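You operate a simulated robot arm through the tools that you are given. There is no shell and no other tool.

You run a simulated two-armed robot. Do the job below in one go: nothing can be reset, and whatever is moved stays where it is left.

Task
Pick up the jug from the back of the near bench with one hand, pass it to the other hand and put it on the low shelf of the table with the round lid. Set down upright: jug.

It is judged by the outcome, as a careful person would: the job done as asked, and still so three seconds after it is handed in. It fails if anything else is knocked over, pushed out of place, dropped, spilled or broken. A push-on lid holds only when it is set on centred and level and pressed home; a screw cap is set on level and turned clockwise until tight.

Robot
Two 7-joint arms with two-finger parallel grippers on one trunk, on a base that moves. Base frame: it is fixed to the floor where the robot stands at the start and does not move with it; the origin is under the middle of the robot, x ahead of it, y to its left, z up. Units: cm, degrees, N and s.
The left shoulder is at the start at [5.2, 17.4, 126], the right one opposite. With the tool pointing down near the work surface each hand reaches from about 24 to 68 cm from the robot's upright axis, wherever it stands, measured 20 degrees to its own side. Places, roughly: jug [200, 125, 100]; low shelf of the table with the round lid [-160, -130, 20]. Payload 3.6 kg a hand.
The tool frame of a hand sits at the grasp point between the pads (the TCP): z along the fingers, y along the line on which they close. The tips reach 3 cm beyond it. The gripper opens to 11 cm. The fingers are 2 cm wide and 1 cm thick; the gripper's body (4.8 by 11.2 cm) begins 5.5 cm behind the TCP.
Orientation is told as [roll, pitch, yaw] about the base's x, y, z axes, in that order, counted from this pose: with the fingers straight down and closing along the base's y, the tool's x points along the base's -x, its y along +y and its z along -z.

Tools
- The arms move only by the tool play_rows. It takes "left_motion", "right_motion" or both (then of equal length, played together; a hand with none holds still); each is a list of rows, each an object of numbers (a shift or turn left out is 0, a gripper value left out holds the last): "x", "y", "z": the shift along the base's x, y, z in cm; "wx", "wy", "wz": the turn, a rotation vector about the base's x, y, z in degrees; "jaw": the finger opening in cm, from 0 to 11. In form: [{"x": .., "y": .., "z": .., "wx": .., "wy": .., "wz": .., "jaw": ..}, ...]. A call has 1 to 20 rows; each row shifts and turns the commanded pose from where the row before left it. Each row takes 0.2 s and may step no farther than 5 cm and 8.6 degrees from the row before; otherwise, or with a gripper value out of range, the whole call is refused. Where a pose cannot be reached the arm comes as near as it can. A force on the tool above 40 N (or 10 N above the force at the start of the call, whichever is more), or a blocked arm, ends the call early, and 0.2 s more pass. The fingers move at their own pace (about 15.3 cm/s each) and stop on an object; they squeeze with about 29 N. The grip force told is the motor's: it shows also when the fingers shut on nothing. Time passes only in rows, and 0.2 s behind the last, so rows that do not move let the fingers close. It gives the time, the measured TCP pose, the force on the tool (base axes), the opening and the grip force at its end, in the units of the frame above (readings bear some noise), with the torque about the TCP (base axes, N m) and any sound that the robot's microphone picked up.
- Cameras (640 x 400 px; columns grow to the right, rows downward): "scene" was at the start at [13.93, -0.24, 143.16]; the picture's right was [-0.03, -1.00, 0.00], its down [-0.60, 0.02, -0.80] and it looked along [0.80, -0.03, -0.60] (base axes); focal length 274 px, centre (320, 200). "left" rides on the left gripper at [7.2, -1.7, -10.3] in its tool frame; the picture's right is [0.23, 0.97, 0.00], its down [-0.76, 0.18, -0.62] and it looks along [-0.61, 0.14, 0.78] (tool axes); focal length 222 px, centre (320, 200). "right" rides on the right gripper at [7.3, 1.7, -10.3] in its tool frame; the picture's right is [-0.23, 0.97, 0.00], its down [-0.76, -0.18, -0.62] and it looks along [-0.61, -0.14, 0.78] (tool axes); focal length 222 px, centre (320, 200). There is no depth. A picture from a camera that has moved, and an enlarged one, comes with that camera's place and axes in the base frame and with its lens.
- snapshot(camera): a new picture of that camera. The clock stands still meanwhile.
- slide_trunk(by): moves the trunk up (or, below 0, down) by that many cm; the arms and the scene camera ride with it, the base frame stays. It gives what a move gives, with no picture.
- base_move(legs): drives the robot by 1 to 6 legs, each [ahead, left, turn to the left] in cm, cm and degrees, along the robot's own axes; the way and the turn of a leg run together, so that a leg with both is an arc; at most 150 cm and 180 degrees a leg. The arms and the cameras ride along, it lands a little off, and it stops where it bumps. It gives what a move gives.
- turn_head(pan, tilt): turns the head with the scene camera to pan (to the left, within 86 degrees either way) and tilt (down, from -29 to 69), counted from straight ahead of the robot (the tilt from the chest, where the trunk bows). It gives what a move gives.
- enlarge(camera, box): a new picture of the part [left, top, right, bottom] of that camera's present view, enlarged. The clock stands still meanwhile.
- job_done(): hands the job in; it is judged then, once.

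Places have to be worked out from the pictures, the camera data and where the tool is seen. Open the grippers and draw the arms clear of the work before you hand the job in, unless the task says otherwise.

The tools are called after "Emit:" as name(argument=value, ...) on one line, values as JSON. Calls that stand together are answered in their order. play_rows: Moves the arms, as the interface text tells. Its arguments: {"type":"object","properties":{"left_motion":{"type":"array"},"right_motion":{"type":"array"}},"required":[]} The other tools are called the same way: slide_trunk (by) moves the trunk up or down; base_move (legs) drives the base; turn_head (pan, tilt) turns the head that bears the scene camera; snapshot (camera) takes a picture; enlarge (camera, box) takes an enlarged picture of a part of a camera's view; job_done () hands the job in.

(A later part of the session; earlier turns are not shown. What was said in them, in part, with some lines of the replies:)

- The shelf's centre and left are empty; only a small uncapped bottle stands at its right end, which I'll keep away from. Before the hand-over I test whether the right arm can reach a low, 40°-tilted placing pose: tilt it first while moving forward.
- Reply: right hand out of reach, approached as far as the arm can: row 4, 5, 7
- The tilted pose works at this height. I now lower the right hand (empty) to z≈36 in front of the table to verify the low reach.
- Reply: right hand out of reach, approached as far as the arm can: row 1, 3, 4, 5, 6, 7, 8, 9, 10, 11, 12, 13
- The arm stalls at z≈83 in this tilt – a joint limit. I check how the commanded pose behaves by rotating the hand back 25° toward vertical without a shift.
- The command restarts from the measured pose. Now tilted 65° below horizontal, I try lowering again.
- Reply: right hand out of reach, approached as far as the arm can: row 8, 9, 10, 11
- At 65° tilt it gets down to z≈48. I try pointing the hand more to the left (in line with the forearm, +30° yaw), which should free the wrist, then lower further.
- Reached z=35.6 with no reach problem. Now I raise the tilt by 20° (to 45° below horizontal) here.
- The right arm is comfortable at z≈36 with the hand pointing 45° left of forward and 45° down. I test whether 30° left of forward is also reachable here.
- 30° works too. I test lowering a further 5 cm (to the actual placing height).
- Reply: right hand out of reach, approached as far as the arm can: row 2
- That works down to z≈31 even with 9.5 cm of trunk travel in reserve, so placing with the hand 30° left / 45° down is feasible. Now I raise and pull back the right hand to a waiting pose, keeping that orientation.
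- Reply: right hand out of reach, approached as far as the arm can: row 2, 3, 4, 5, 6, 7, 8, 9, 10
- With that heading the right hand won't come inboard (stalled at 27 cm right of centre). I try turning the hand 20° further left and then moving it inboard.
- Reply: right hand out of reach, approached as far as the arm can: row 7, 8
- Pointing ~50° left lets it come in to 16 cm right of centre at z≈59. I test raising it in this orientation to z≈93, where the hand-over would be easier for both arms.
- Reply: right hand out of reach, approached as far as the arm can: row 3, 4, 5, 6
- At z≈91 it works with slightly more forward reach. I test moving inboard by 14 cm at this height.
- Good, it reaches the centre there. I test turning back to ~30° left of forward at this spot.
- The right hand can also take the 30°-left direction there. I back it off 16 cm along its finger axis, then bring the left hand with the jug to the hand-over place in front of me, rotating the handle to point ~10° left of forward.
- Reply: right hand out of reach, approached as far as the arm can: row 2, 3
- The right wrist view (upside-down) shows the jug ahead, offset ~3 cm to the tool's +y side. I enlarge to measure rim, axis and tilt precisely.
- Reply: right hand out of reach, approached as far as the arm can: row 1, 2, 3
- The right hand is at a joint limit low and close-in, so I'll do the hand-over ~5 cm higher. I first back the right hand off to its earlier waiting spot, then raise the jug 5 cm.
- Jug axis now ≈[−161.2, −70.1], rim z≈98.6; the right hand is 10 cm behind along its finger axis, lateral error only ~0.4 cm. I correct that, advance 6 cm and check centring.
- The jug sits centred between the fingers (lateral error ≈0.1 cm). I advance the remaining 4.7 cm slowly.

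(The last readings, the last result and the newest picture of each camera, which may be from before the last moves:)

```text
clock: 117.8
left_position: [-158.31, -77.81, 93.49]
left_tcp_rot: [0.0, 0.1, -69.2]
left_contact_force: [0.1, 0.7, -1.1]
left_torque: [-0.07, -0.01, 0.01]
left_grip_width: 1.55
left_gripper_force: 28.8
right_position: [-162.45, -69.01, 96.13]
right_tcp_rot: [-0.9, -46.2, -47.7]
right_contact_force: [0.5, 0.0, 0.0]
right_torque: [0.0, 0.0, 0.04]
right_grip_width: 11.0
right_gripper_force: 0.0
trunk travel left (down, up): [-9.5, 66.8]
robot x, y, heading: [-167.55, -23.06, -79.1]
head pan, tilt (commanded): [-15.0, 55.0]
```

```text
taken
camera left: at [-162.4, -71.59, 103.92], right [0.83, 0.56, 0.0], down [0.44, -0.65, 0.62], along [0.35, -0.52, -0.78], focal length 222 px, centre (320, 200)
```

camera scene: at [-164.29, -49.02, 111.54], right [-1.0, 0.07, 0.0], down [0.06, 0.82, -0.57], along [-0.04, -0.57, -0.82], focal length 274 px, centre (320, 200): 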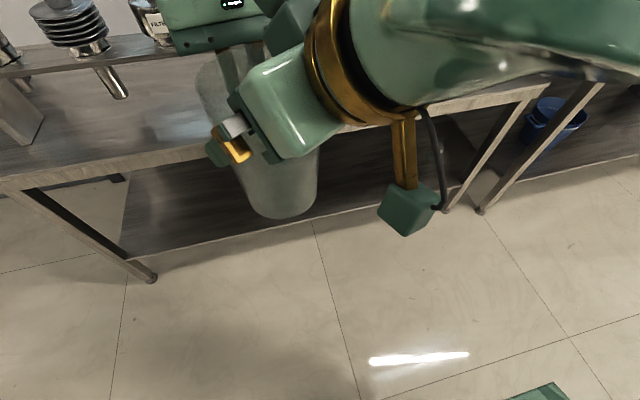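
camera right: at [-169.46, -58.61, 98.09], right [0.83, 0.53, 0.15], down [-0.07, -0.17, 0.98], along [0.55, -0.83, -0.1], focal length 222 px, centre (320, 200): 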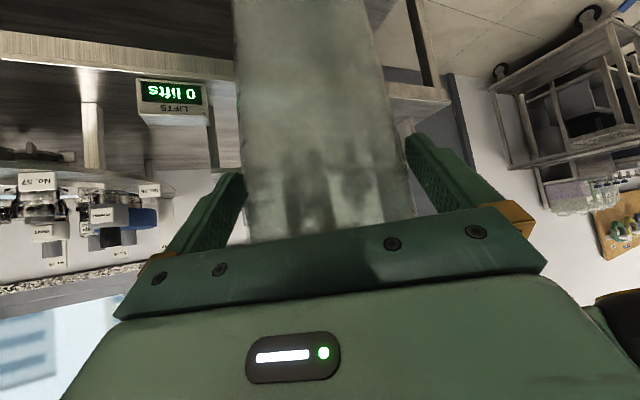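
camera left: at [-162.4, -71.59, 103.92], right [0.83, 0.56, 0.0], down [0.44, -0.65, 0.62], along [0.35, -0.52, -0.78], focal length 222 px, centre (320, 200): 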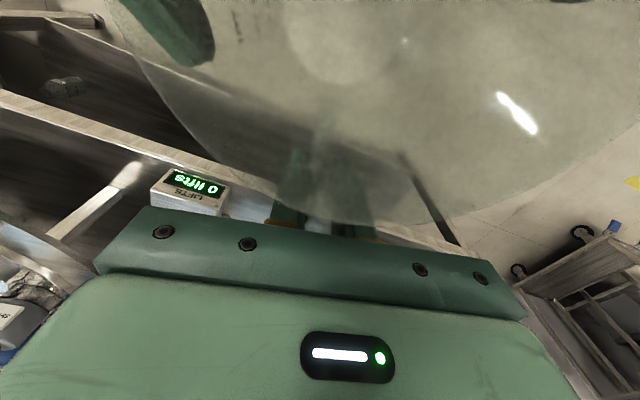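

Everything is aligned with no contact: jug lateral offset ≈0.3 cm. I make that last small correction and close the right gripper gently on the body.

Emit:
play_rows(right_motion=[{"x": 0.4, "y": -0.02, "z": -0.28}, {"jaw": 10.3}, {"jaw": 9.6}, {"jaw": 8.5}, {"jaw": 7}, {}, {}])

Emit:
snapshot(camera="right")

```text
clock: 119.4
left_position: [-158.25, -77.79, 93.57]
left_tcp_rot: [0.0, 0.0, -69.1]
left_contact_force: [7.3, 5.8, 0.8]
left_torque: [-0.13, 0.33, -0.18]
left_grip_width: 1.58
left_gripper_force: 28.8
right_position: [-161.86, -69.07, 95.94]
right_tcp_rot: [-0.9, -46.1, -47.8]
right_contact_force: [-7.6, -5.2, 0.2]
right_torque: [0.07, -0.05, -0.7]
right_grip_width: 9.41
right_gripper_force: 29.6
trunk travel left (down, up): [-9.5, 66.8]
robot x, y, heading: [-167.61, -23.29, -79.3]
head pan, tilt (commanded): [-15.0, 55.0]
```

```text
taken
camera right: at [-169.01, -58.67, 97.81], right [0.83, 0.53, 0.15], down [-0.07, -0.17, 0.98], along [0.55, -0.83, -0.1], focal length 222 px, centre (320, 200)
```

right: 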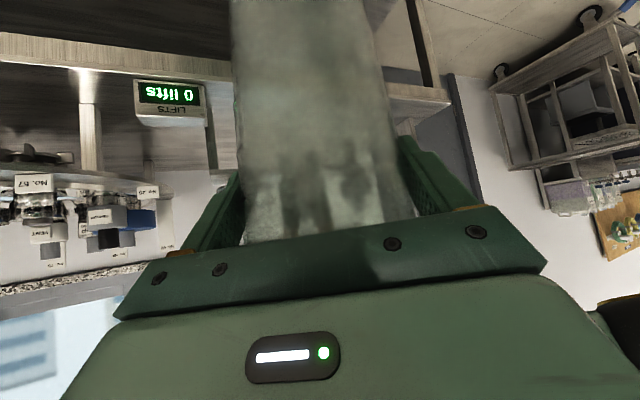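

Both hands hold the jug (right width 9.41 cm, full grip) with ~9 N of sideways strain between them. I ease the right hand slightly to relax it.

Emit:
play_rows(right_motion=[{"x": -0.12, "y": -0.11}, {}, {}])

```text
clock: 120.2
left_position: [-158.27, -77.94, 93.41]
left_tcp_rot: [0.0, -0.1, -69.0]
left_contact_force: [2.5, -11.0, 1.1]
left_torque: [0.34, 0.27, -0.18]
left_grip_width: 1.54
left_gripper_force: 29.3
right_position: [-162.03, -69.1, 95.95]
right_tcp_rot: [-1.0, -46.2, -47.4]
right_contact_force: [-2.0, 11.5, -0.9]
right_torque: [0.05, -0.16, 0.44]
right_grip_width: 9.39
right_gripper_force: 28.8
trunk travel left (down, up): [-9.5, 66.8]
robot x, y, heading: [-167.67, -23.19, -78.9]
head pan, tilt (commanded): [-15.0, 55.0]
```

Strain is now mainly along y (11 N); I ease by a fraction of a millimetre the other way, then read again.

Emit:
play_rows(right_motion=[{"x": -0.04, "y": 0.07}, {}, {}])

```text
clock: 121.0
left_position: [-158.25, -77.86, 93.41]
left_tcp_rot: [0.0, 0.0, -69.1]
left_contact_force: [-4.2, -16.3, 1.3]
left_torque: [0.52, 0.01, -0.02]
left_grip_width: 1.57
left_gripper_force: 29.2
right_position: [-161.96, -69.16, 95.77]
right_tcp_rot: [-0.9, -46.2, -47.5]
right_contact_force: [4.2, 16.6, -1.4]
right_torque: [0.0, -0.04, 1.07]
right_grip_width: 9.38
right_gripper_force: 29.0
trunk travel left (down, up): [-9.5, 66.8]
robot x, y, heading: [-167.31, -22.96, -79.3]
head pan, tilt (commanded): [-15.0, 55.0]
```

Fine tuning is within reading noise; the strain is small (≈17 N, about a millimetre). I release the left fingers from the handle now without moving either hand.

Emit:
play_rows(left_motion=[{"jaw": 2.5}, {"jaw": 4}, {"jaw": 6}, {}, {}])

Emit:
snapshot(camera="right")

Emit:
snapshot(camera="left")

Emit:
snapshot(camera="scene")

```text
clock: 122.2
left_position: [-158.15, -77.86, 93.51]
left_tcp_rot: [0.1, 0.0, -69.0]
left_contact_force: [-0.7, -0.6, -0.3]
left_torque: [0.02, 0.0, -0.03]
left_grip_width: 6.0
left_gripper_force: 0.1
right_position: [-161.98, -69.26, 95.97]
right_tcp_rot: [-1.0, -46.2, -47.7]
right_contact_force: [0.4, 0.5, -0.1]
right_torque: [0.04, 0.03, -0.03]
right_grip_width: 9.38
right_gripper_force: 29.1
trunk travel left (down, up): [-9.5, 66.8]
robot x, y, heading: [-167.54, -23.39, -79.0]
head pan, tilt (commanded): [-15.0, 55.0]
```

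```text
taken
camera right: at [-169.15, -58.79, 97.81], right [0.83, 0.53, 0.15], down [-0.07, -0.17, 0.98], along [0.55, -0.83, -0.1], focal length 222 px, centre (320, 200)
```

right: 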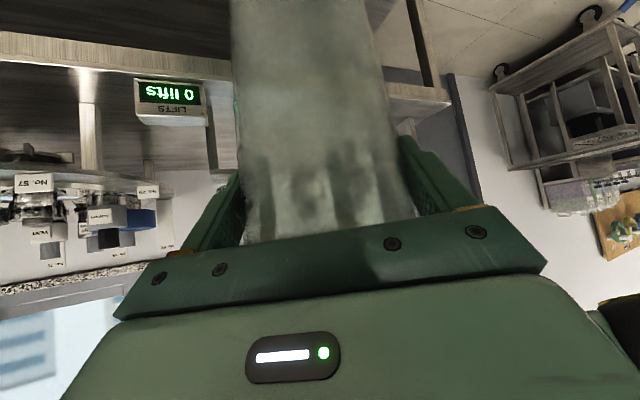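

```text
taken
camera left: at [-162.39, -71.6, 103.91], right [0.83, 0.56, 0.0], down [0.44, -0.65, 0.62], along [0.35, -0.52, -0.78], focal length 222 px, centre (320, 200)
```

left: 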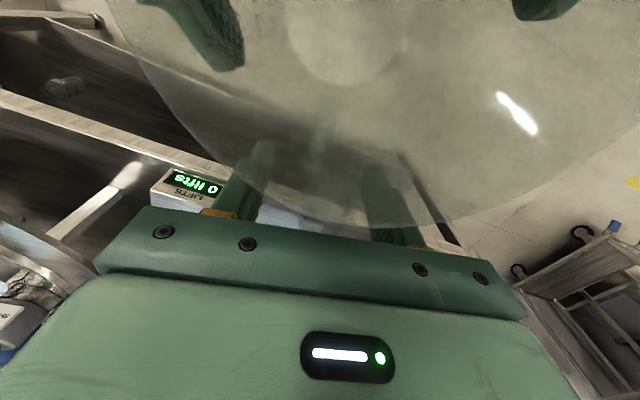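

```text
taken
camera scene: at [-164.29, -49.03, 111.54], right [-1.0, 0.07, 0.0], down [0.06, 0.82, -0.57], along [-0.04, -0.57, -0.82], focal length 274 px, centre (320, 200)
```

scene: 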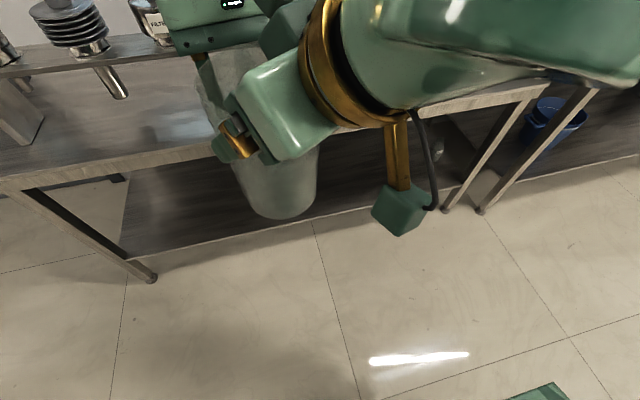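

The right hand now holds the jug alone; left fingers are open around the handle with no contact. I lift the left hand straight up, then move it away to the left.

Emit:
play_rows(left_motion=[{"z": 2}, {"z": 3}, {"z": 4}, {"z": 4}, {"x": 4, "y": 0.8}, {"x": 4, "y": 0.8}, {"x": 4, "y": 0.8}, {"x": 4, "y": 0.8}, {"x": 4, "y": 2.8}, {"x": 2, "y": 3.8}, {}])

Emit:
snapshot(camera="scene")

Emit:
snapshot(camera="left")

```text
clock: 124.6
left_position: [-144.2, -79.9, 102.26]
left_tcp_rot: [-0.1, -0.3, -69.1]
left_contact_force: [0.9, 0.1, -0.5]
left_torque: [0.01, 0.02, -0.01]
left_grip_width: 5.98
left_gripper_force: 0.0
left hand out of reach, approached as far as the arm can: row 3, 4, 5, 6, 7, 8, 9, 10
right_position: [-162.27, -69.13, 95.82]
right_tcp_rot: [-0.9, -46.2, -47.6]
right_contact_force: [0.2, -0.2, -0.1]
right_torque: [0.02, -0.01, 0.02]
right_grip_width: 9.4
right_gripper_force: 29.3
trunk travel left (down, up): [-9.5, 66.8]
robot x, y, heading: [-167.37, -23.09, -79.2]
head pan, tilt (commanded): [-15.0, 55.0]
```

```text
taken
camera scene: at [-164.31, -49.03, 111.54], right [-1.0, 0.07, 0.0], down [0.06, 0.82, -0.57], along [-0.04, -0.57, -0.82], focal length 274 px, centre (320, 200)
```

scene: 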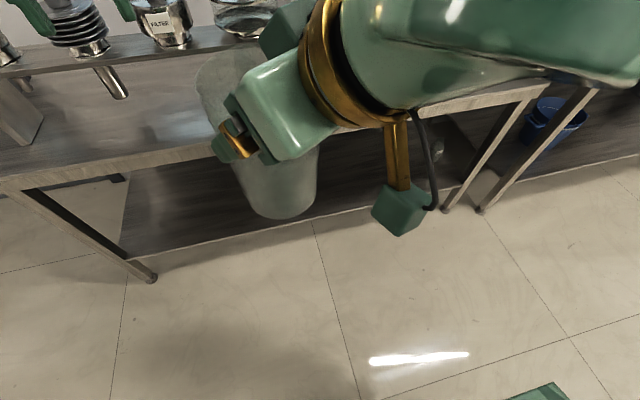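

```text
taken
camera left: at [-148.38, -73.59, 112.55], right [0.83, 0.56, 0.0], down [0.44, -0.65, 0.63], along [0.35, -0.52, -0.78], focal length 222 px, centre (320, 200)
```

left: 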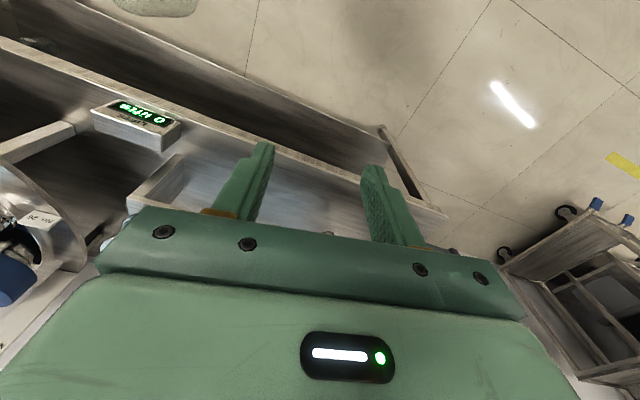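

The hand-over is complete; the jug stays in the right hand. I retract the left hand back and to the left, out of the way.

Emit:
play_rows(left_motion=[{"x": 0.7, "y": 2.9, "z": 0.3, "wz": -5}, {"x": 0.7, "y": 2.9, "z": 0.3, "wz": -5}, {"x": 0.7, "y": 2.9, "z": 0.3, "wz": -5}, {"x": 0.7, "y": 2.9, "z": 0.3, "wz": -5}, {"x": 0.7, "y": 2.9, "z": 0.3, "wz": -5}, {"x": 0.7, "y": 2.9, "z": 0.3, "wz": -5}, {"x": 0.7, "y": 2.9, "z": 0.3, "wz": -5}, {"x": 0.7, "y": 2.9, "z": 0.3, "wz": -5}, {}])

Emit:
snapshot(camera="scene")

Emit:
snapshot(camera="left")

```text
clock: 126.6
left_position: [-137.81, -76.08, 102.82]
left_tcp_rot: [-1.3, -2.4, -79.6]
left_contact_force: [-0.1, 0.2, -0.5]
left_torque: [0.0, -0.01, -0.03]
left_grip_width: 6.01
left_gripper_force: 0.0
left hand out of reach, approached as far as the arm can: row 1, 2, 3, 4, 5, 6, 7, 8
right_position: [-162.14, -69.15, 95.86]
right_tcp_rot: [-0.8, -46.2, -47.8]
right_contact_force: [-0.3, -0.3, -0.3]
right_torque: [0.0, -0.02, 0.01]
right_grip_width: 9.41
right_gripper_force: 29.3
trunk travel left (down, up): [-9.5, 66.8]
robot x, y, heading: [-167.14, -23.07, -79.2]
head pan, tilt (commanded): [-15.0, 55.0]
```

```text
taken
camera scene: at [-164.28, -49.01, 111.54], right [-1.0, 0.07, 0.0], down [0.06, 0.82, -0.57], along [-0.04, -0.57, -0.82], focal length 274 px, centre (320, 200)
```

scene: 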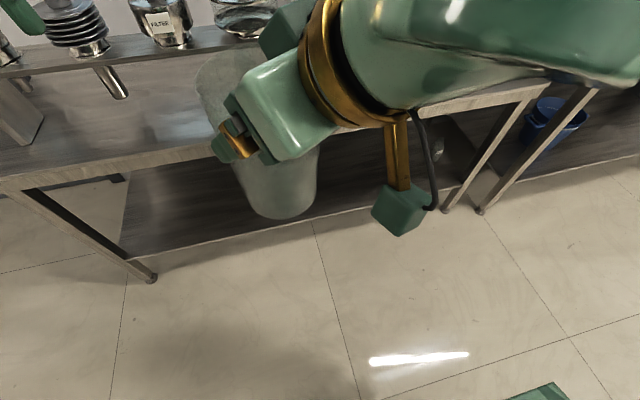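

```text
taken
camera left: at [-140.65, -68.75, 113.07], right [0.92, 0.4, -0.03], down [0.32, -0.69, 0.65], along [0.24, -0.6, -0.76], focal length 222 px, centre (320, 200)
```

left: 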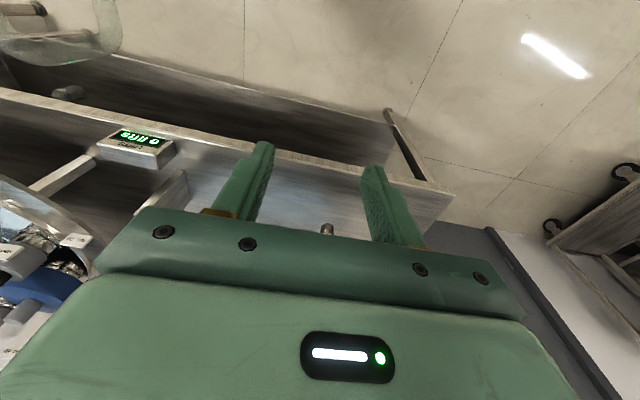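

The left hand is near an upper limit at this height; I bring it down ~14 cm while drawing it back.

Emit:
play_rows(left_motion=[{"y": 1, "z": -3.5}, {"y": 1, "z": -3.5}, {"y": 2, "z": -3.5}, {"y": 2.5, "z": -3.5, "wz": -4}, {"y": 2.5, "wz": -4}, {"y": 2.5, "wz": -4}, {"y": 2.5, "wz": -4}, {"y": 2.5, "wz": -4}, {}])

Emit:
turn_head(pan=0, tilt=40)

Emit:
snapshot(camera="scene")

```text
clock: 128.6
left_position: [-137.5, -59.71, 88.82]
left_tcp_rot: [-1.1, -1.8, -101.7]
left_contact_force: [0.7, 0.3, 0.4]
left_torque: [-0.02, -0.02, -0.02]
left_grip_width: 6.01
left_gripper_force: 0.1
right_position: [-162.05, -69.11, 95.89]
right_tcp_rot: [-1.0, -46.2, -47.6]
right_contact_force: [0.1, -0.6, 0.1]
right_torque: [0.02, 0.02, 0.03]
right_grip_width: 9.38
right_gripper_force: 28.8
trunk travel left (down, up): [-9.5, 66.8]
robot x, y, heading: [-167.75, -23.26, -79.1]
head pan, tilt (commanded): [-15.0, 55.0]
```

```text
clock: 129.4
left_position: [-137.52, -59.54, 88.77]
left_tcp_rot: [-1.0, -1.8, -101.7]
left_contact_force: [-0.4, 0.1, 0.3]
left_torque: [-0.01, -0.04, -0.02]
left_grip_width: 6.01
left_gripper_force: 0.1
right_position: [-161.95, -69.23, 95.89]
right_tcp_rot: [-0.8, -46.2, -47.7]
right_contact_force: [0.9, -0.3, -0.2]
right_torque: [0.02, 0.02, 0.02]
right_grip_width: 9.41
right_gripper_force: 29.0
trunk travel left (down, up): [-9.5, 66.8]
robot x, y, heading: [-167.08, -23.16, -79.2]
head pan, tilt (commanded): [0.0, 40.0]
```

```text
taken
camera scene: at [-162.16, -50.17, 113.6], right [-0.98, -0.19, 0.0], down [-0.12, 0.63, -0.77], along [0.14, -0.75, -0.64], focal length 274 px, centre (320, 200)
```

scene: 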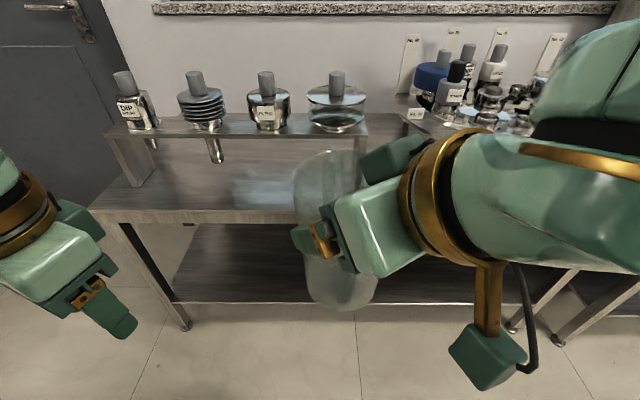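

The jug hangs upright in the right hand. I now swing it outward/forward at the same height (to ~17 cm right, 55 cm ahead) while turning the hand ~18° further left, the configuration that allowed lowering.

Emit:
play_rows(right_motion=[{"x": -1.46, "y": -1.42, "wz": 2.3}, {"x": -1.46, "y": -1.42, "wz": 2.3}, {"x": -1.46, "y": -1.42, "wz": 2.3}, {"x": -1.46, "y": -1.42, "wz": 2.3}, {"x": -1.46, "y": -1.42, "wz": 2.3}, {"x": -1.46, "y": -1.42, "wz": 2.3}, {"x": -1.46, "y": -1.42, "wz": 2.3}, {"x": -1.46, "y": -1.42, "wz": 2.3}, {}])

Emit:
snapshot(camera="scene")

```text
clock: 131.4
left_position: [-137.6, -59.58, 88.82]
left_tcp_rot: [-1.0, -1.8, -101.6]
left_contact_force: [-0.7, 0.4, 0.4]
left_torque: [-0.02, 0.01, 0.0]
left_grip_width: 5.99
left_gripper_force: 0.0
right_position: [-172.25, -79.05, 95.96]
right_tcp_rot: [-1.0, -46.2, -31.7]
right_contact_force: [-0.7, -0.8, -0.4]
right_torque: [-0.01, 0.02, 0.03]
right_grip_width: 9.42
right_gripper_force: 29.2
right hand out of reach, approached as far as the arm can: row 8
trunk travel left (down, up): [-9.5, 66.8]
robot x, y, heading: [-167.31, -22.96, -79.2]
head pan, tilt (commanded): [0.0, 40.0]
```

```text
taken
camera scene: at [-162.16, -50.17, 113.61], right [-0.98, -0.19, 0.0], down [-0.12, 0.63, -0.77], along [0.14, -0.75, -0.64], focal length 274 px, centre (320, 200)
```

scene: 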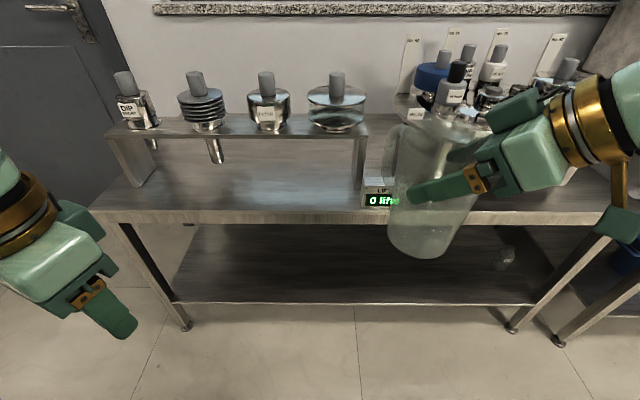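

Orientation is unchanged (jug upright). I lower in careful steps, watching the orientation readings.

Emit:
play_rows(right_motion=[{"x": -0.1, "y": 0.6, "z": -3}, {"x": -0.1, "y": 0.6, "z": -3}, {"z": -4}, {"z": -4}, {}])

```text
clock: 132.6
left_position: [-137.59, -59.61, 88.79]
left_tcp_rot: [-1.0, -1.7, -101.7]
left_contact_force: [0.7, 0.5, 0.6]
left_torque: [0.0, -0.02, 0.01]
left_grip_width: 6.0
left_gripper_force: 0.1
right_position: [-172.29, -77.97, 81.56]
right_tcp_rot: [-1.0, -46.2, -29.3]
right_contact_force: [0.9, -0.7, -0.4]
right_torque: [0.01, 0.01, -0.05]
right_grip_width: 9.41
right_gripper_force: 29.2
trunk travel left (down, up): [-9.5, 66.8]
robot x, y, heading: [-167.52, -23.38, -79.2]
head pan, tilt (commanded): [0.0, 40.0]
```

Clean so far. I continue lowering to z≈50.

Emit:
play_rows(right_motion=[{"z": -4}, {"z": -4}, {"z": -4}, {"z": -4}, {}])

Emit:
play_rows(right_motion=[{"z": -4}, {"z": -4}, {"z": -4}, {"z": -4}, {}])

Emit:
snapshot(camera="scene")

```text
clock: 133.8
left_position: [-137.53, -59.7, 88.79]
left_tcp_rot: [-0.9, -1.9, -101.7]
left_contact_force: [0.4, 0.7, 0.2]
left_torque: [-0.04, -0.01, 0.0]
left_grip_width: 6.0
left_gripper_force: 0.0
right_position: [-172.15, -77.53, 65.71]
right_tcp_rot: [-0.8, -46.2, -29.3]
right_contact_force: [1.1, 0.1, 0.7]
right_torque: [0.04, 0.0, -0.03]
right_grip_width: 9.36
right_gripper_force: 28.9
trunk travel left (down, up): [-9.5, 66.8]
robot x, y, heading: [-167.74, -22.95, -79.2]
head pan, tilt (commanded): [0.0, 40.0]
```

```text
clock: 135.0
left_position: [-137.59, -59.65, 88.87]
left_tcp_rot: [-1.0, -1.9, -101.7]
left_contact_force: [-0.5, -0.1, -0.5]
left_torque: [-0.01, 0.01, 0.02]
left_grip_width: 6.01
left_gripper_force: 0.0
right_position: [-172.39, -77.82, 49.69]
right_tcp_rot: [-0.9, -46.2, -29.2]
right_contact_force: [-0.3, 0.0, 0.3]
right_torque: [0.03, 0.03, 0.04]
right_grip_width: 9.36
right_gripper_force: 29.0
trunk travel left (down, up): [-9.5, 66.8]
robot x, y, heading: [-167.63, -23.35, -79.4]
head pan, tilt (commanded): [0.0, 40.0]
```

```text
taken
camera scene: at [-162.16, -50.17, 113.62], right [-0.98, -0.19, 0.0], down [-0.12, 0.63, -0.77], along [0.14, -0.75, -0.64], focal length 274 px, centre (320, 200)
```

scene: 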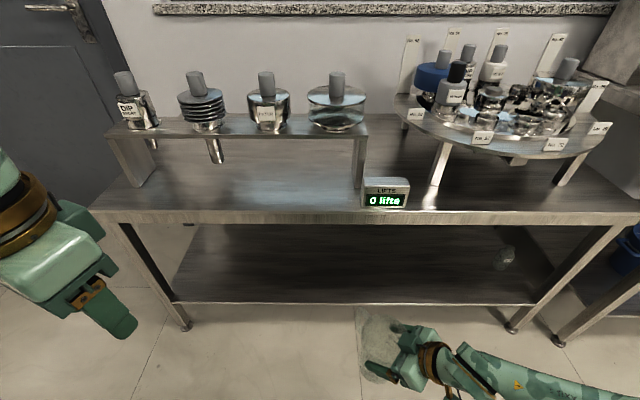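

The jug is down in front of the table, orientation steady. I retract the left hand a bit more, then lower the trunk the remaining ~9 cm.

Emit:
play_rows(left_motion=[{"x": -0.6, "y": 3.2}, {"x": -0.6, "y": 3.2}, {"x": -0.6, "y": 3.2}, {}])

Emit:
slide_trunk(by=-9)

Emit:
turn_head(pan=-15, tilt=50)

Emit:
snapshot(camera="scene")

```text
clock: 136.0
left_position: [-138.95, -54.94, 91.53]
left_tcp_rot: [-1.0, -1.6, -101.7]
left_contact_force: [0.0, -0.5, 0.1]
left_torque: [-0.02, -0.03, -0.03]
left_grip_width: 5.99
left_gripper_force: 0.1
left hand out of reach, approached as far as the arm can: row 2, 3
right_position: [-172.43, -77.84, 49.76]
right_tcp_rot: [-0.9, -46.2, -29.2]
right_contact_force: [-0.5, 0.6, -0.4]
right_torque: [0.05, 0.0, 0.0]
right_grip_width: 9.4
right_gripper_force: 29.1
trunk travel left (down, up): [-9.5, 66.8]
robot x, y, heading: [-167.32, -23.38, -79.0]
head pan, tilt (commanded): [0.0, 40.0]
```

```text
clock: 137.2
left_position: [-138.25, -58.08, 80.11]
left_tcp_rot: [-3.8, 5.0, -101.7]
left_contact_force: [-0.1, -1.4, -0.2]
left_torque: [0.0, -0.01, -0.01]
left_grip_width: 5.99
left_gripper_force: 0.1
right_position: [-172.38, -77.95, 40.88]
right_tcp_rot: [-1.0, -46.1, -29.2]
right_contact_force: [-0.6, -0.1, 0.0]
right_torque: [0.01, 0.01, 0.01]
right_grip_width: 9.36
right_gripper_force: 29.2
trunk travel left (down, up): [-0.5, 75.8]
robot x, y, heading: [-167.5, -22.8, -79.4]
head pan, tilt (commanded): [0.0, 40.0]
```

```text
clock: 138.0
left_position: [-138.23, -58.32, 80.06]
left_tcp_rot: [-3.7, 5.1, -101.8]
left_contact_force: [-1.1, 0.5, 0.4]
left_torque: [0.02, 0.0, -0.04]
left_grip_width: 5.99
left_gripper_force: 0.0
right_position: [-172.34, -77.85, 40.83]
right_tcp_rot: [-0.9, -46.1, -29.3]
right_contact_force: [-0.4, 0.6, 0.0]
right_torque: [0.0, 0.0, -0.02]
right_grip_width: 9.37
right_gripper_force: 29.0
trunk travel left (down, up): [-0.5, 75.8]
robot x, y, heading: [-167.43, -23.28, -79.1]
head pan, tilt (commanded): [-15.0, 50.0]
```

```text
taken
camera scene: at [-163.24, -55.13, 102.45], right [-1.0, 0.07, 0.0], down [0.06, 0.76, -0.64], along [-0.05, -0.64, -0.77], focal length 274 px, centre (320, 200)
```

scene: 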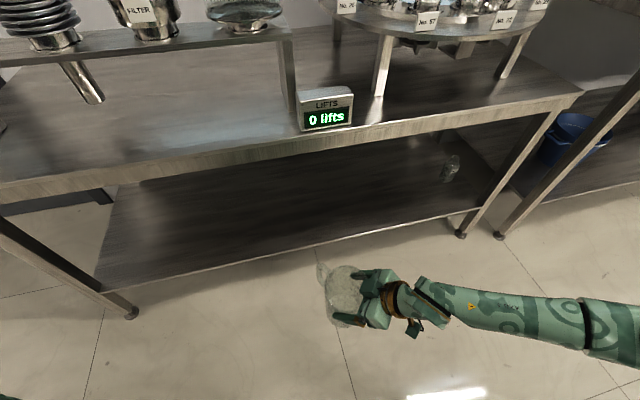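

The jug is in view in front of the shelf with the handle pointing toward it. I lower the arm 5 cm (jug base ≈3 cm above shelf level) and check the jug's attitude closely.

Emit:
play_rows(right_motion=[{"z": -2.5}, {"z": -2.5}, {}])

Emit:
enlarge(camera="scene", box=[260, 230, 460, 350])

Emit:
snapshot(camera="right")

```text
clock: 138.8
left_position: [-138.28, -58.29, 80.1]
left_tcp_rot: [-3.9, 5.0, -101.8]
left_contact_force: [0.7, 0.3, 0.6]
left_torque: [-0.01, 0.0, -0.02]
left_grip_width: 6.01
left_gripper_force: 0.1
right_position: [-172.18, -78.18, 35.77]
right_tcp_rot: [-0.9, -46.2, -29.3]
right_contact_force: [-0.1, 1.1, -0.7]
right_torque: [0.02, 0.02, -0.02]
right_grip_width: 9.37
right_gripper_force: 29.2
trunk travel left (down, up): [-0.5, 75.8]
robot x, y, heading: [-167.48, -23.05, -79.0]
head pan, tilt (commanded): [-15.0, 50.0]
```

```text
3.20 times, centred on (360, 290) of scene
camera zoom: at [-163.24, -55.13, 102.45], right [-1.0, 0.07, 0.0], down [0.06, 0.76, -0.64], along [-0.05, -0.64, -0.77], focal length 877 px, centre (192, -88)
```

zoom: 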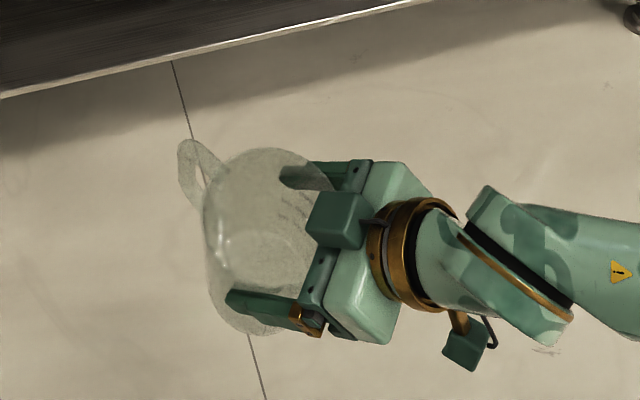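

```text
taken
camera right: at [-182.17, -70.52, 37.68], right [0.62, 0.77, 0.15], down [-0.02, -0.18, 0.98], along [0.78, -0.61, -0.1], focal length 222 px, centre (320, 200)
```

right: 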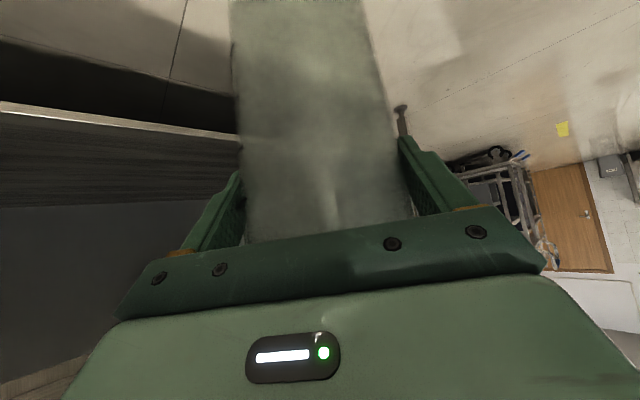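

I check the jug's tilt more closely with a tighter enlargement.

Emit:
enlarge(camera="scene", box=[300, 255, 400, 340])

```text
4.71 times, centred on (350, 298) of scene
camera zoom: at [-163.24, -55.13, 102.45], right [-1.0, 0.07, 0.0], down [0.06, 0.76, -0.64], along [-0.05, -0.64, -0.77], focal length 1289 px, centre (179, -259)
```

zoom: 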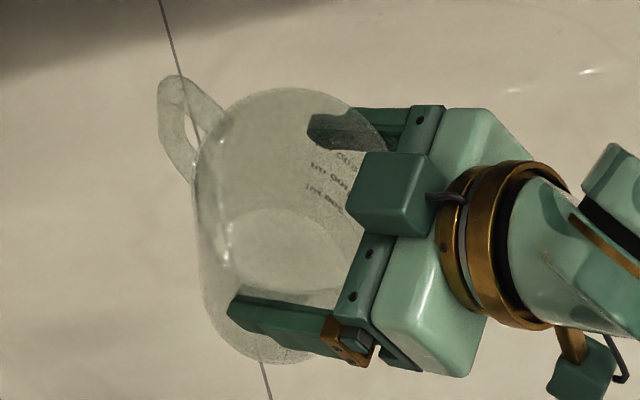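

The jug is upright within a degree or two, base ≈3 cm above shelf level, axis ≈25 cm outside the shelf edge. I drive ahead 25 cm first and check clearance under the table top.

Emit:
base_move(legs=[[25, 0, 0]])

Emit:
snapshot(camera="scene")

Emit:
snapshot(camera="right")

```text
clock: 140.6
left_position: [-133.75, -82.21, 80.12]
left_tcp_rot: [-3.8, 4.9, -101.9]
left_contact_force: [-0.2, 0.0, 0.0]
left_torque: [-0.03, 0.0, 0.01]
left_grip_width: 6.01
left_gripper_force: 0.2
right_position: [-167.7, -102.19, 35.81]
right_tcp_rot: [-1.0, -46.1, -29.4]
right_contact_force: [-0.2, -0.8, 0.8]
right_torque: [0.0, 0.02, 0.01]
right_grip_width: 9.38
right_gripper_force: 28.5
trunk travel left (down, up): [-0.5, 75.8]
robot x, y, heading: [-162.76, -47.51, -79.3]
head pan, tilt (commanded): [-15.0, 50.0]
```

```text
taken
camera scene: at [-158.73, -79.19, 102.44], right [-1.0, 0.07, 0.0], down [0.06, 0.76, -0.64], along [-0.05, -0.64, -0.77], focal length 274 px, centre (320, 200)
```

scene: 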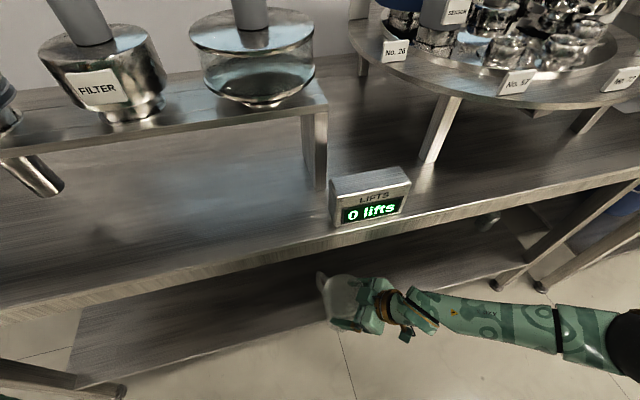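

```text
taken
camera right: at [-177.7, -94.52, 37.69], right [0.62, 0.77, 0.15], down [-0.02, -0.18, 0.98], along [0.78, -0.62, -0.1], focal length 222 px, centre (320, 200)
```

right: 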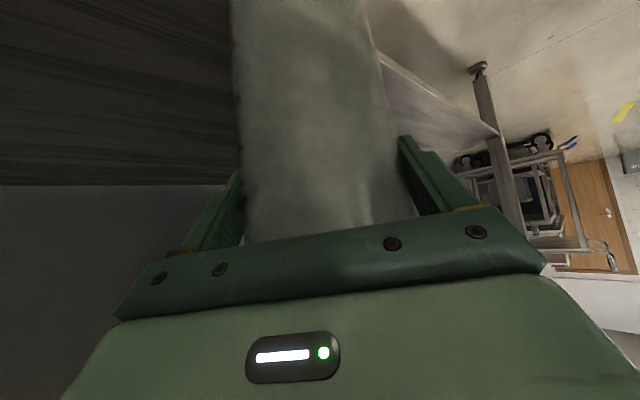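

The jug is now right at the shelf edge with the hand below the table top. I drive the remaining 13 cm to put the jug well inside the shelf.

Emit:
base_move(legs=[[13, 0, 0]])

Emit:
snapshot(camera="scene")

Emit:
snapshot(camera="right")

```text
clock: 141.9
left_position: [-131.33, -95.54, 80.11]
left_tcp_rot: [-3.8, 4.9, -101.9]
left_contact_force: [0.1, -0.3, 0.2]
left_torque: [-0.01, 0.01, -0.03]
left_grip_width: 5.99
left_gripper_force: 0.1
right_position: [-165.21, -115.34, 35.67]
right_tcp_rot: [-0.9, -46.2, -29.4]
right_contact_force: [0.2, 0.2, 0.8]
right_torque: [0.01, 0.03, -0.01]
right_grip_width: 9.4
right_gripper_force: 29.4
trunk travel left (down, up): [-0.5, 75.8]
robot x, y, heading: [-159.83, -60.88, -79.3]
head pan, tilt (commanded): [-15.0, 50.0]
```

```text
taken
camera scene: at [-156.27, -92.37, 102.43], right [-1.0, 0.08, 0.0], down [0.06, 0.76, -0.64], along [-0.05, -0.64, -0.77], focal length 274 px, centre (320, 200)
```

scene: 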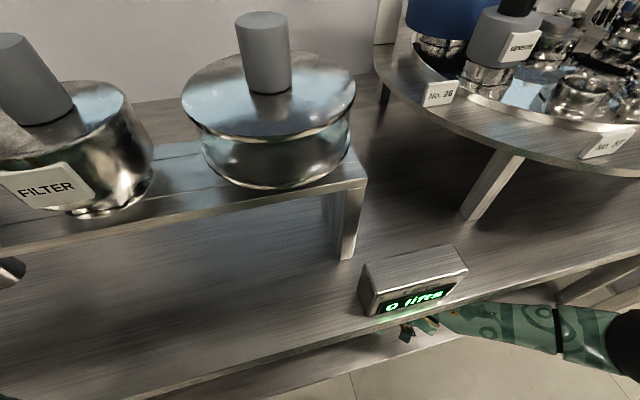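

```text
taken
camera right: at [-175.25, -107.67, 37.68], right [0.62, 0.77, 0.15], down [-0.02, -0.18, 0.98], along [0.78, -0.62, -0.1], focal length 222 px, centre (320, 200)
```

right: 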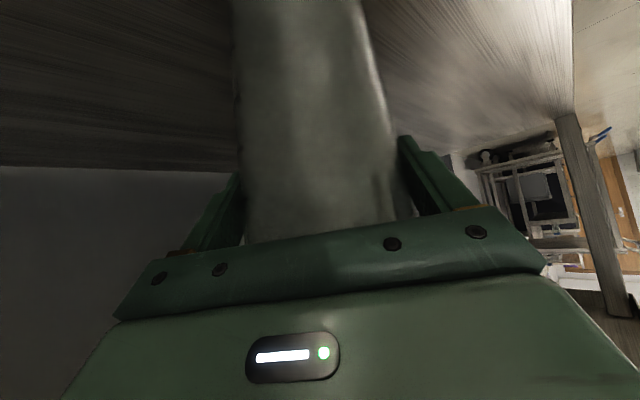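

The jug's axis is now ≈12 cm inside the shelf edge, still ~3 cm above the shelf, with nothing touched. I lower slowly toward the shelf.

Emit:
play_rows(right_motion=[{"z": -0.8}, {"z": -0.8}, {"z": -0.6}, {}])

Emit:
snapshot(camera="right")

```text
clock: 142.9
left_position: [-131.24, -95.32, 80.11]
left_tcp_rot: [-3.7, 4.9, -101.9]
left_contact_force: [-0.1, -1.1, -0.1]
left_torque: [0.0, 0.04, -0.01]
left_grip_width: 6.01
left_gripper_force: 0.2
right_position: [-165.22, -115.36, 33.77]
right_tcp_rot: [-1.1, -46.4, -29.2]
right_contact_force: [-0.8, -3.0, 20.5]
right_torque: [0.09, -0.08, 0.06]
right_grip_width: 9.36
right_gripper_force: 28.8
trunk travel left (down, up): [-0.5, 75.8]
robot x, y, heading: [-160.27, -60.45, -79.2]
head pan, tilt (commanded): [-15.0, 50.0]
```

```text
taken
camera right: at [-175.18, -107.64, 35.63], right [0.62, 0.77, 0.15], down [-0.02, -0.18, 0.98], along [0.78, -0.62, -0.1], focal length 222 px, centre (320, 200)
```

right: 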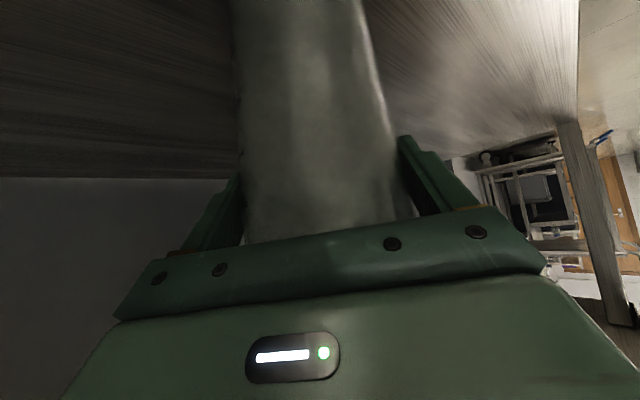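

Contact: 20 N upward at z≈33.8 – the jug's base is on the shelf. I hold still for a moment and re-read the force before releasing.

Emit:
play_rows(right_motion=[{}, {}])

Emit:
turn_head(pan=-35, tilt=65)

Emit:
snapshot(camera="scene")

```text
clock: 143.5
left_position: [-131.21, -95.38, 80.19]
left_tcp_rot: [-3.8, 4.9, -101.9]
left_contact_force: [-0.1, -0.6, -0.5]
left_torque: [-0.01, 0.02, -0.02]
left_grip_width: 6.0
left_gripper_force: 0.1
right_position: [-165.18, -115.26, 33.59]
right_tcp_rot: [-1.1, -46.3, -29.2]
right_contact_force: [1.4, -4.4, 21.2]
right_torque: [0.06, 0.0, 0.04]
right_grip_width: 9.34
right_gripper_force: 28.9
trunk travel left (down, up): [-0.5, 75.8]
robot x, y, heading: [-160.44, -61.02, -79.2]
head pan, tilt (commanded): [-15.0, 50.0]
```

```text
clock: 144.3
left_position: [-131.27, -95.34, 80.15]
left_tcp_rot: [-3.8, 4.9, -101.9]
left_contact_force: [-0.8, -0.6, -0.9]
left_torque: [0.02, -0.02, 0.0]
left_grip_width: 6.01
left_gripper_force: 0.0
right_position: [-165.24, -115.18, 33.66]
right_tcp_rot: [-1.0, -46.2, -29.3]
right_contact_force: [1.4, -4.7, 20.7]
right_torque: [0.01, -0.11, -0.07]
right_grip_width: 9.35
right_gripper_force: 28.9
trunk travel left (down, up): [-0.5, 75.8]
robot x, y, heading: [-160.33, -60.89, -79.4]
head pan, tilt (commanded): [-35.0, 65.0]
```

```text
taken
camera scene: at [-158.17, -90.06, 100.69], right [-0.91, 0.41, 0.0], down [0.37, 0.83, -0.42], along [-0.17, -0.39, -0.91], focal length 274 px, centre (320, 200)
```

scene: 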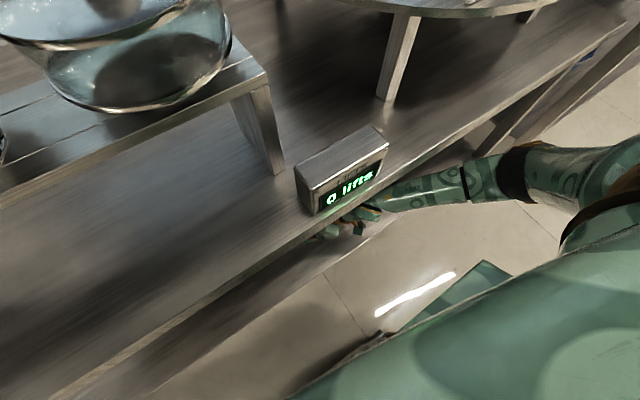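

Force is steady at ~21 N. I ease up 0.15 cm to unload most of the pressure, keeping the jug on the shelf.

Emit:
play_rows(right_motion=[{"z": 0.12}, {}])

```text
clock: 144.9
left_position: [-131.32, -95.45, 80.07]
left_tcp_rot: [-3.8, 5.0, -101.9]
left_contact_force: [-0.4, 1.1, 0.4]
left_torque: [0.0, 0.03, 0.0]
left_grip_width: 6.0
left_gripper_force: 0.1
right_position: [-165.32, -115.16, 33.56]
right_tcp_rot: [-0.8, -46.1, -29.5]
right_contact_force: [2.4, -1.9, 8.9]
right_torque: [0.11, -0.2, -0.06]
right_grip_width: 9.34
right_gripper_force: 29.2
trunk travel left (down, up): [-0.5, 75.8]
robot x, y, heading: [-160.29, -60.69, -79.2]
head pan, tilt (commanded): [-35.0, 65.0]
```

Pressure is down to ~9 N. I open the right gripper gradually to let the jug settle.

Emit:
play_rows(right_motion=[{"jaw": 9.6}, {"jaw": 10}, {"jaw": 10.5}, {"jaw": 11}, {}, {}])

Emit:
snapshot(camera="right")

```text
clock: 146.3
left_position: [-131.27, -95.52, 79.98]
left_tcp_rot: [-3.7, 5.1, -102.0]
left_contact_force: [0.1, -0.2, 0.0]
left_torque: [-0.01, 0.0, 0.0]
left_grip_width: 6.02
left_gripper_force: 0.0
right_position: [-165.32, -115.27, 33.67]
right_tcp_rot: [-0.9, -46.2, -29.4]
right_contact_force: [0.5, 0.1, 1.3]
right_torque: [0.02, -0.04, -0.03]
right_grip_width: 11.0
right_gripper_force: 0.1
trunk travel left (down, up): [-0.5, 75.8]
robot x, y, heading: [-160.08, -60.33, -79.3]
head pan, tilt (commanded): [-35.0, 65.0]
```

```text
taken
camera right: at [-175.29, -107.57, 35.59], right [0.62, 0.77, 0.15], down [-0.02, -0.18, 0.98], along [0.78, -0.62, -0.1], focal length 222 px, centre (320, 200)
```

right: 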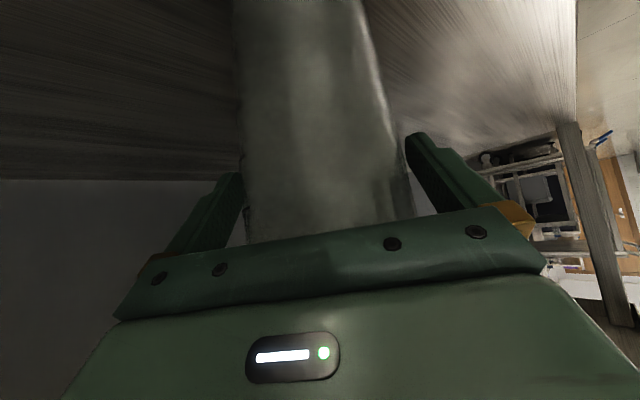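

The jug stands free between the open fingers. I retreat in small steps straight back along the finger direction (mostly horizontal), checking the track.

Emit:
play_rows(right_motion=[{"x": -0.8, "y": 0.45, "z": 0.4}, {"x": -0.8, "y": 0.45, "z": 0.4}, {}])

Emit:
snapshot(camera="right")

```text
clock: 147.1
left_position: [-131.28, -95.38, 80.08]
left_tcp_rot: [-3.8, 5.0, -102.0]
left_contact_force: [0.4, -0.4, 0.8]
left_torque: [-0.04, 0.03, 0.0]
left_grip_width: 6.01
left_gripper_force: 0.3
right_position: [-166.71, -114.57, 34.34]
right_tcp_rot: [-0.9, -46.2, -29.4]
right_contact_force: [0.2, 0.3, 0.4]
right_torque: [0.01, 0.01, 0.01]
right_grip_width: 10.99
right_gripper_force: 0.0
trunk travel left (down, up): [-0.5, 75.8]
robot x, y, heading: [-160.28, -60.23, -79.0]
head pan, tilt (commanded): [-35.0, 65.0]
```

```text
taken
camera right: at [-176.82, -106.81, 36.36], right [0.62, 0.77, 0.15], down [-0.02, -0.18, 0.98], along [0.78, -0.62, -0.1], focal length 222 px, centre (320, 200)
```

right: 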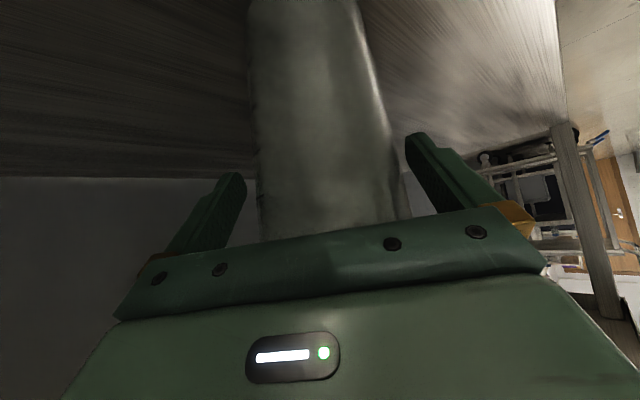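

The jug stays put and clear of both fingers. I continue the retreat another ~5 cm.

Emit:
play_rows(right_motion=[{"x": -1.05, "y": 0.58, "z": 0.35}, {"x": -1.05, "y": 0.58, "z": 0.35}, {"x": -1.05, "y": 0.58, "z": 0.35}, {"x": -1.05, "y": 0.58, "z": 0.35}, {}])

Emit:
snapshot(camera="right")

```text
clock: 148.3
left_position: [-131.23, -95.5, 80.09]
left_tcp_rot: [-3.7, 5.1, -101.8]
left_contact_force: [0.1, 0.1, -0.8]
left_torque: [0.01, 0.01, 0.03]
left_grip_width: 5.99
left_gripper_force: 0.0
right_position: [-171.14, -112.21, 36.02]
right_tcp_rot: [-0.9, -46.2, -29.5]
right_contact_force: [-0.3, 0.4, -0.1]
right_torque: [0.05, -0.01, -0.03]
right_grip_width: 11.0
right_gripper_force: 0.0
trunk travel left (down, up): [-0.5, 75.8]
robot x, y, heading: [-160.15, -60.29, -79.4]
head pan, tilt (commanded): [-35.0, 65.0]
```

```text
taken
camera right: at [-181.11, -104.48, 37.87], right [0.62, 0.77, 0.15], down [-0.02, -0.18, 0.98], along [0.78, -0.62, -0.1], focal length 222 px, centre (320, 200)
```

right: 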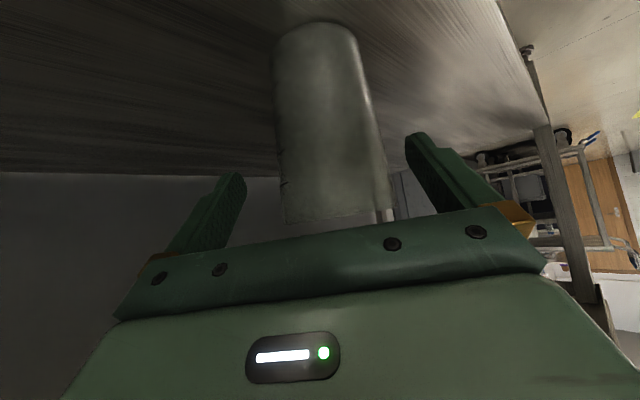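

The jug stands upright on the shelf, and the fingers are now clear of it. I pull back 3 cm more, then drive straight backwards out from under the table.

Emit:
play_rows(right_motion=[{"x": -1.05, "y": 0.58, "z": 0.1}, {"x": -1.05, "y": 0.58, "z": 0.1}, {"x": -1.05, "y": 0.58, "z": 0.1}, {}])

Emit:
base_move(legs=[[-38, 0, 0]])

Emit:
turn_head(pan=-5, tilt=40)

Emit:
snapshot(camera="scene")

Emit:
snapshot(camera="right")

```text
clock: 149.3
left_position: [-131.22, -95.52, 80.07]
left_tcp_rot: [-3.9, 5.0, -101.9]
left_contact_force: [1.0, -1.0, 0.0]
left_torque: [0.02, 0.0, 0.0]
left_grip_width: 5.98
left_gripper_force: 0.1
right_position: [-174.24, -110.51, 36.18]
right_tcp_rot: [-0.9, -46.2, -29.5]
right_contact_force: [0.9, 0.4, -0.2]
right_torque: [0.04, 0.03, 0.01]
right_grip_width: 11.0
right_gripper_force: 0.0
trunk travel left (down, up): [-0.5, 75.8]
robot x, y, heading: [-160.05, -60.4, -79.4]
head pan, tilt (commanded): [-35.0, 65.0]
```

```text
clock: 151.8
left_position: [-138.2, -57.53, 80.03]
left_tcp_rot: [-3.7, 5.1, -101.7]
left_contact_force: [0.8, 0.7, -0.8]
left_torque: [0.03, -0.04, -0.01]
left_grip_width: 6.03
left_gripper_force: 0.1
right_position: [-181.28, -72.8, 36.22]
right_tcp_rot: [-0.9, -46.3, -29.2]
right_contact_force: [-0.5, -0.1, -0.4]
right_torque: [0.01, 0.0, -0.03]
right_grip_width: 10.97
right_gripper_force: 0.0
trunk travel left (down, up): [-0.5, 75.8]
robot x, y, heading: [-167.54, -22.82, -78.9]
head pan, tilt (commanded): [-35.0, 65.0]
```

```text
clock: 152.7
left_position: [-138.35, -57.71, 80.09]
left_tcp_rot: [-3.8, 5.0, -101.8]
left_contact_force: [0.1, -0.6, 0.7]
left_torque: [-0.04, 0.05, -0.04]
left_grip_width: 6.01
left_gripper_force: 0.1
right_position: [-181.2, -72.84, 36.2]
right_tcp_rot: [-1.0, -46.3, -29.2]
right_contact_force: [0.4, 0.3, -0.1]
right_torque: [0.01, 0.02, -0.02]
right_grip_width: 10.97
right_gripper_force: 0.1
trunk travel left (down, up): [-0.5, 75.8]
robot x, y, heading: [-167.12, -22.71, -79.2]
head pan, tilt (commanded): [-5.0, 40.0]
```

```text
taken
camera scene: at [-161.93, -55.33, 103.86], right [-0.99, -0.1, 0.0], down [-0.07, 0.64, -0.77], along [0.08, -0.76, -0.64], focal length 274 px, centre (320, 200)
```

scene: 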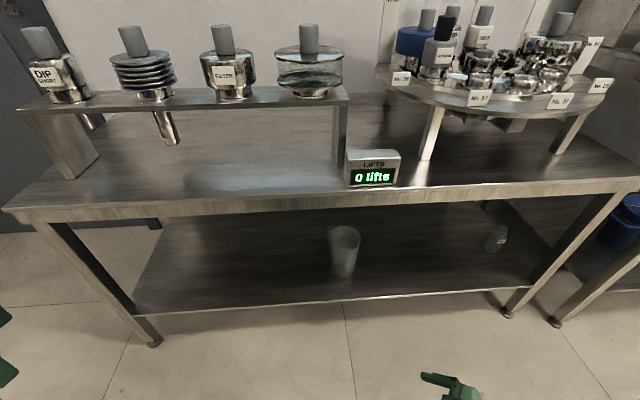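

```text
taken
camera right: at [-191.3, -65.09, 38.18], right [0.62, 0.77, 0.15], down [-0.02, -0.18, 0.98], along [0.78, -0.61, -0.1], focal length 222 px, centre (320, 200)
```

right: 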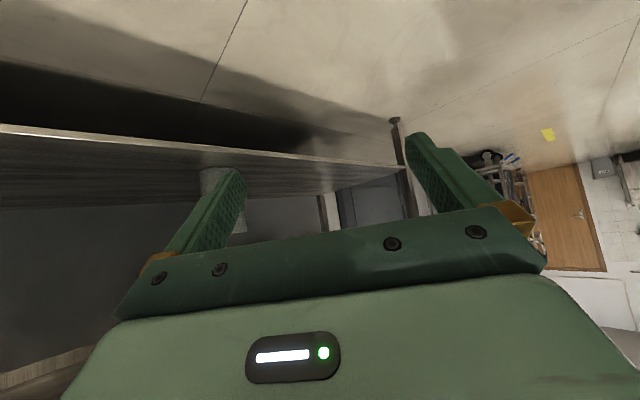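

The jug stands on the low shelf, clear of the front edge, and the small bottle is untouched. I enlarge to confirm it is upright.

Emit:
enlarge(camera="scene", box=[280, 200, 420, 310])

Emit:
enlarge(camera="scene", box=[440, 200, 560, 290])

```text
3.64 times, centred on (350, 255) of scene
camera zoom: at [-161.93, -55.33, 103.86], right [-0.99, -0.1, 0.0], down [-0.07, 0.64, -0.77], along [0.08, -0.76, -0.64], focal length 996 px, centre (211, 0)
```

zoom: 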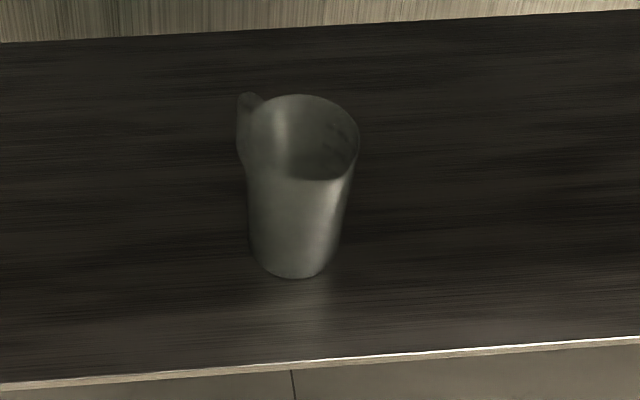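

```text
4.44 times, centred on (500, 245) of scene
camera zoom: at [-161.93, -55.33, 103.86], right [-0.99, -0.1, 0.0], down [-0.07, 0.64, -0.77], along [0.08, -0.76, -0.64], focal length 1218 px, centre (-480, 0)
```

zoom: 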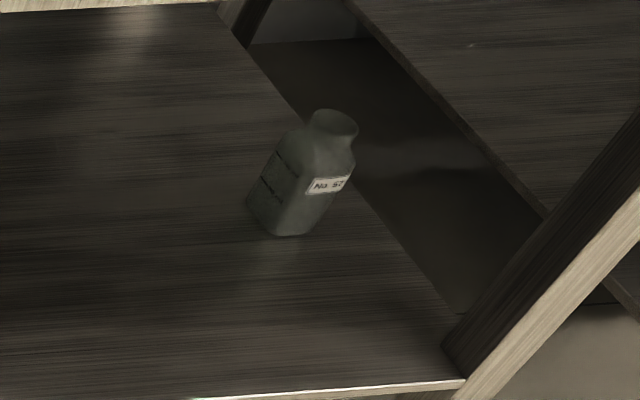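

The jug is upright and well inside the shelf; the bottle is unmoved. I open the left gripper fully and back off another 20 cm so both arms are clear, then check once more.

Emit:
play_rows(left_motion=[{"jaw": 11}, {}, {}])

Emit:
base_move(legs=[[-18, 0, 0]])

Emit:
snapshot(camera="scene")

```text
clock: 153.5
left_position: [-138.36, -57.66, 80.01]
left_tcp_rot: [-3.8, 4.9, -101.7]
left_contact_force: [-0.2, 0.4, 0.8]
left_torque: [0.02, 0.01, 0.01]
left_grip_width: 11.01
left_gripper_force: 0.0
right_position: [-181.27, -72.69, 36.26]
right_tcp_rot: [-0.9, -46.2, -29.3]
right_contact_force: [-0.1, 0.0, -0.5]
right_torque: [0.0, -0.01, 0.01]
right_grip_width: 10.99
right_gripper_force: 0.2
trunk travel left (down, up): [-0.5, 75.8]
robot x, y, heading: [-167.2, -23.07, -79.2]
head pan, tilt (commanded): [-5.0, 40.0]
```

```text
clock: 155.0
left_position: [-141.69, -39.66, 80.07]
left_tcp_rot: [-3.8, 4.9, -101.6]
left_contact_force: [-0.6, -0.1, 0.5]
left_torque: [0.0, 0.02, -0.02]
left_grip_width: 11.0
left_gripper_force: 0.0
right_position: [-184.66, -54.59, 36.26]
right_tcp_rot: [-0.9, -46.2, -29.1]
right_contact_force: [0.1, -0.1, 0.9]
right_torque: [0.0, -0.01, 0.0]
right_grip_width: 11.0
right_gripper_force: 0.0
trunk travel left (down, up): [-0.5, 75.8]
robot x, y, heading: [-170.83, -4.8, -79.0]
head pan, tilt (commanded): [-5.0, 40.0]
```

```text
taken
camera scene: at [-165.35, -37.37, 103.87], right [-0.99, -0.1, 0.0], down [-0.07, 0.64, -0.77], along [0.08, -0.76, -0.64], focal length 274 px, centre (320, 200)
```

scene: 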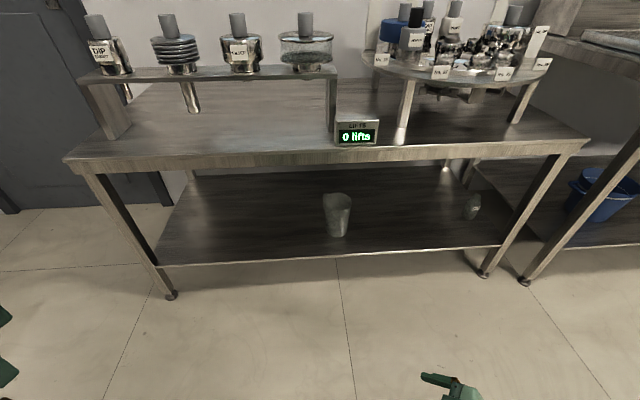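

The jug stands upright on the low shelf, everything else is in place, both grippers are open and the arms are clear. I hand the job in.

Emit:
job_done()

```text
The job is handed in.
```

The jug is standing upright on the low shelf of the table with the round lid, about 12 cm in from the front edge.

I picked it up by the handle with the left hand. In front of the table I passed it to the right hand, which gripped the body and set it on the shelf. From what the cameras showed, the items on the bench, the table top and the small bottle already on the shelf were left where they were. Both grippers are open, and I backed the robot well away from the table before handing the job in.

I never clearly saw a separate round lid, so I took this table as the right one because its low shelf matches the position you gave.
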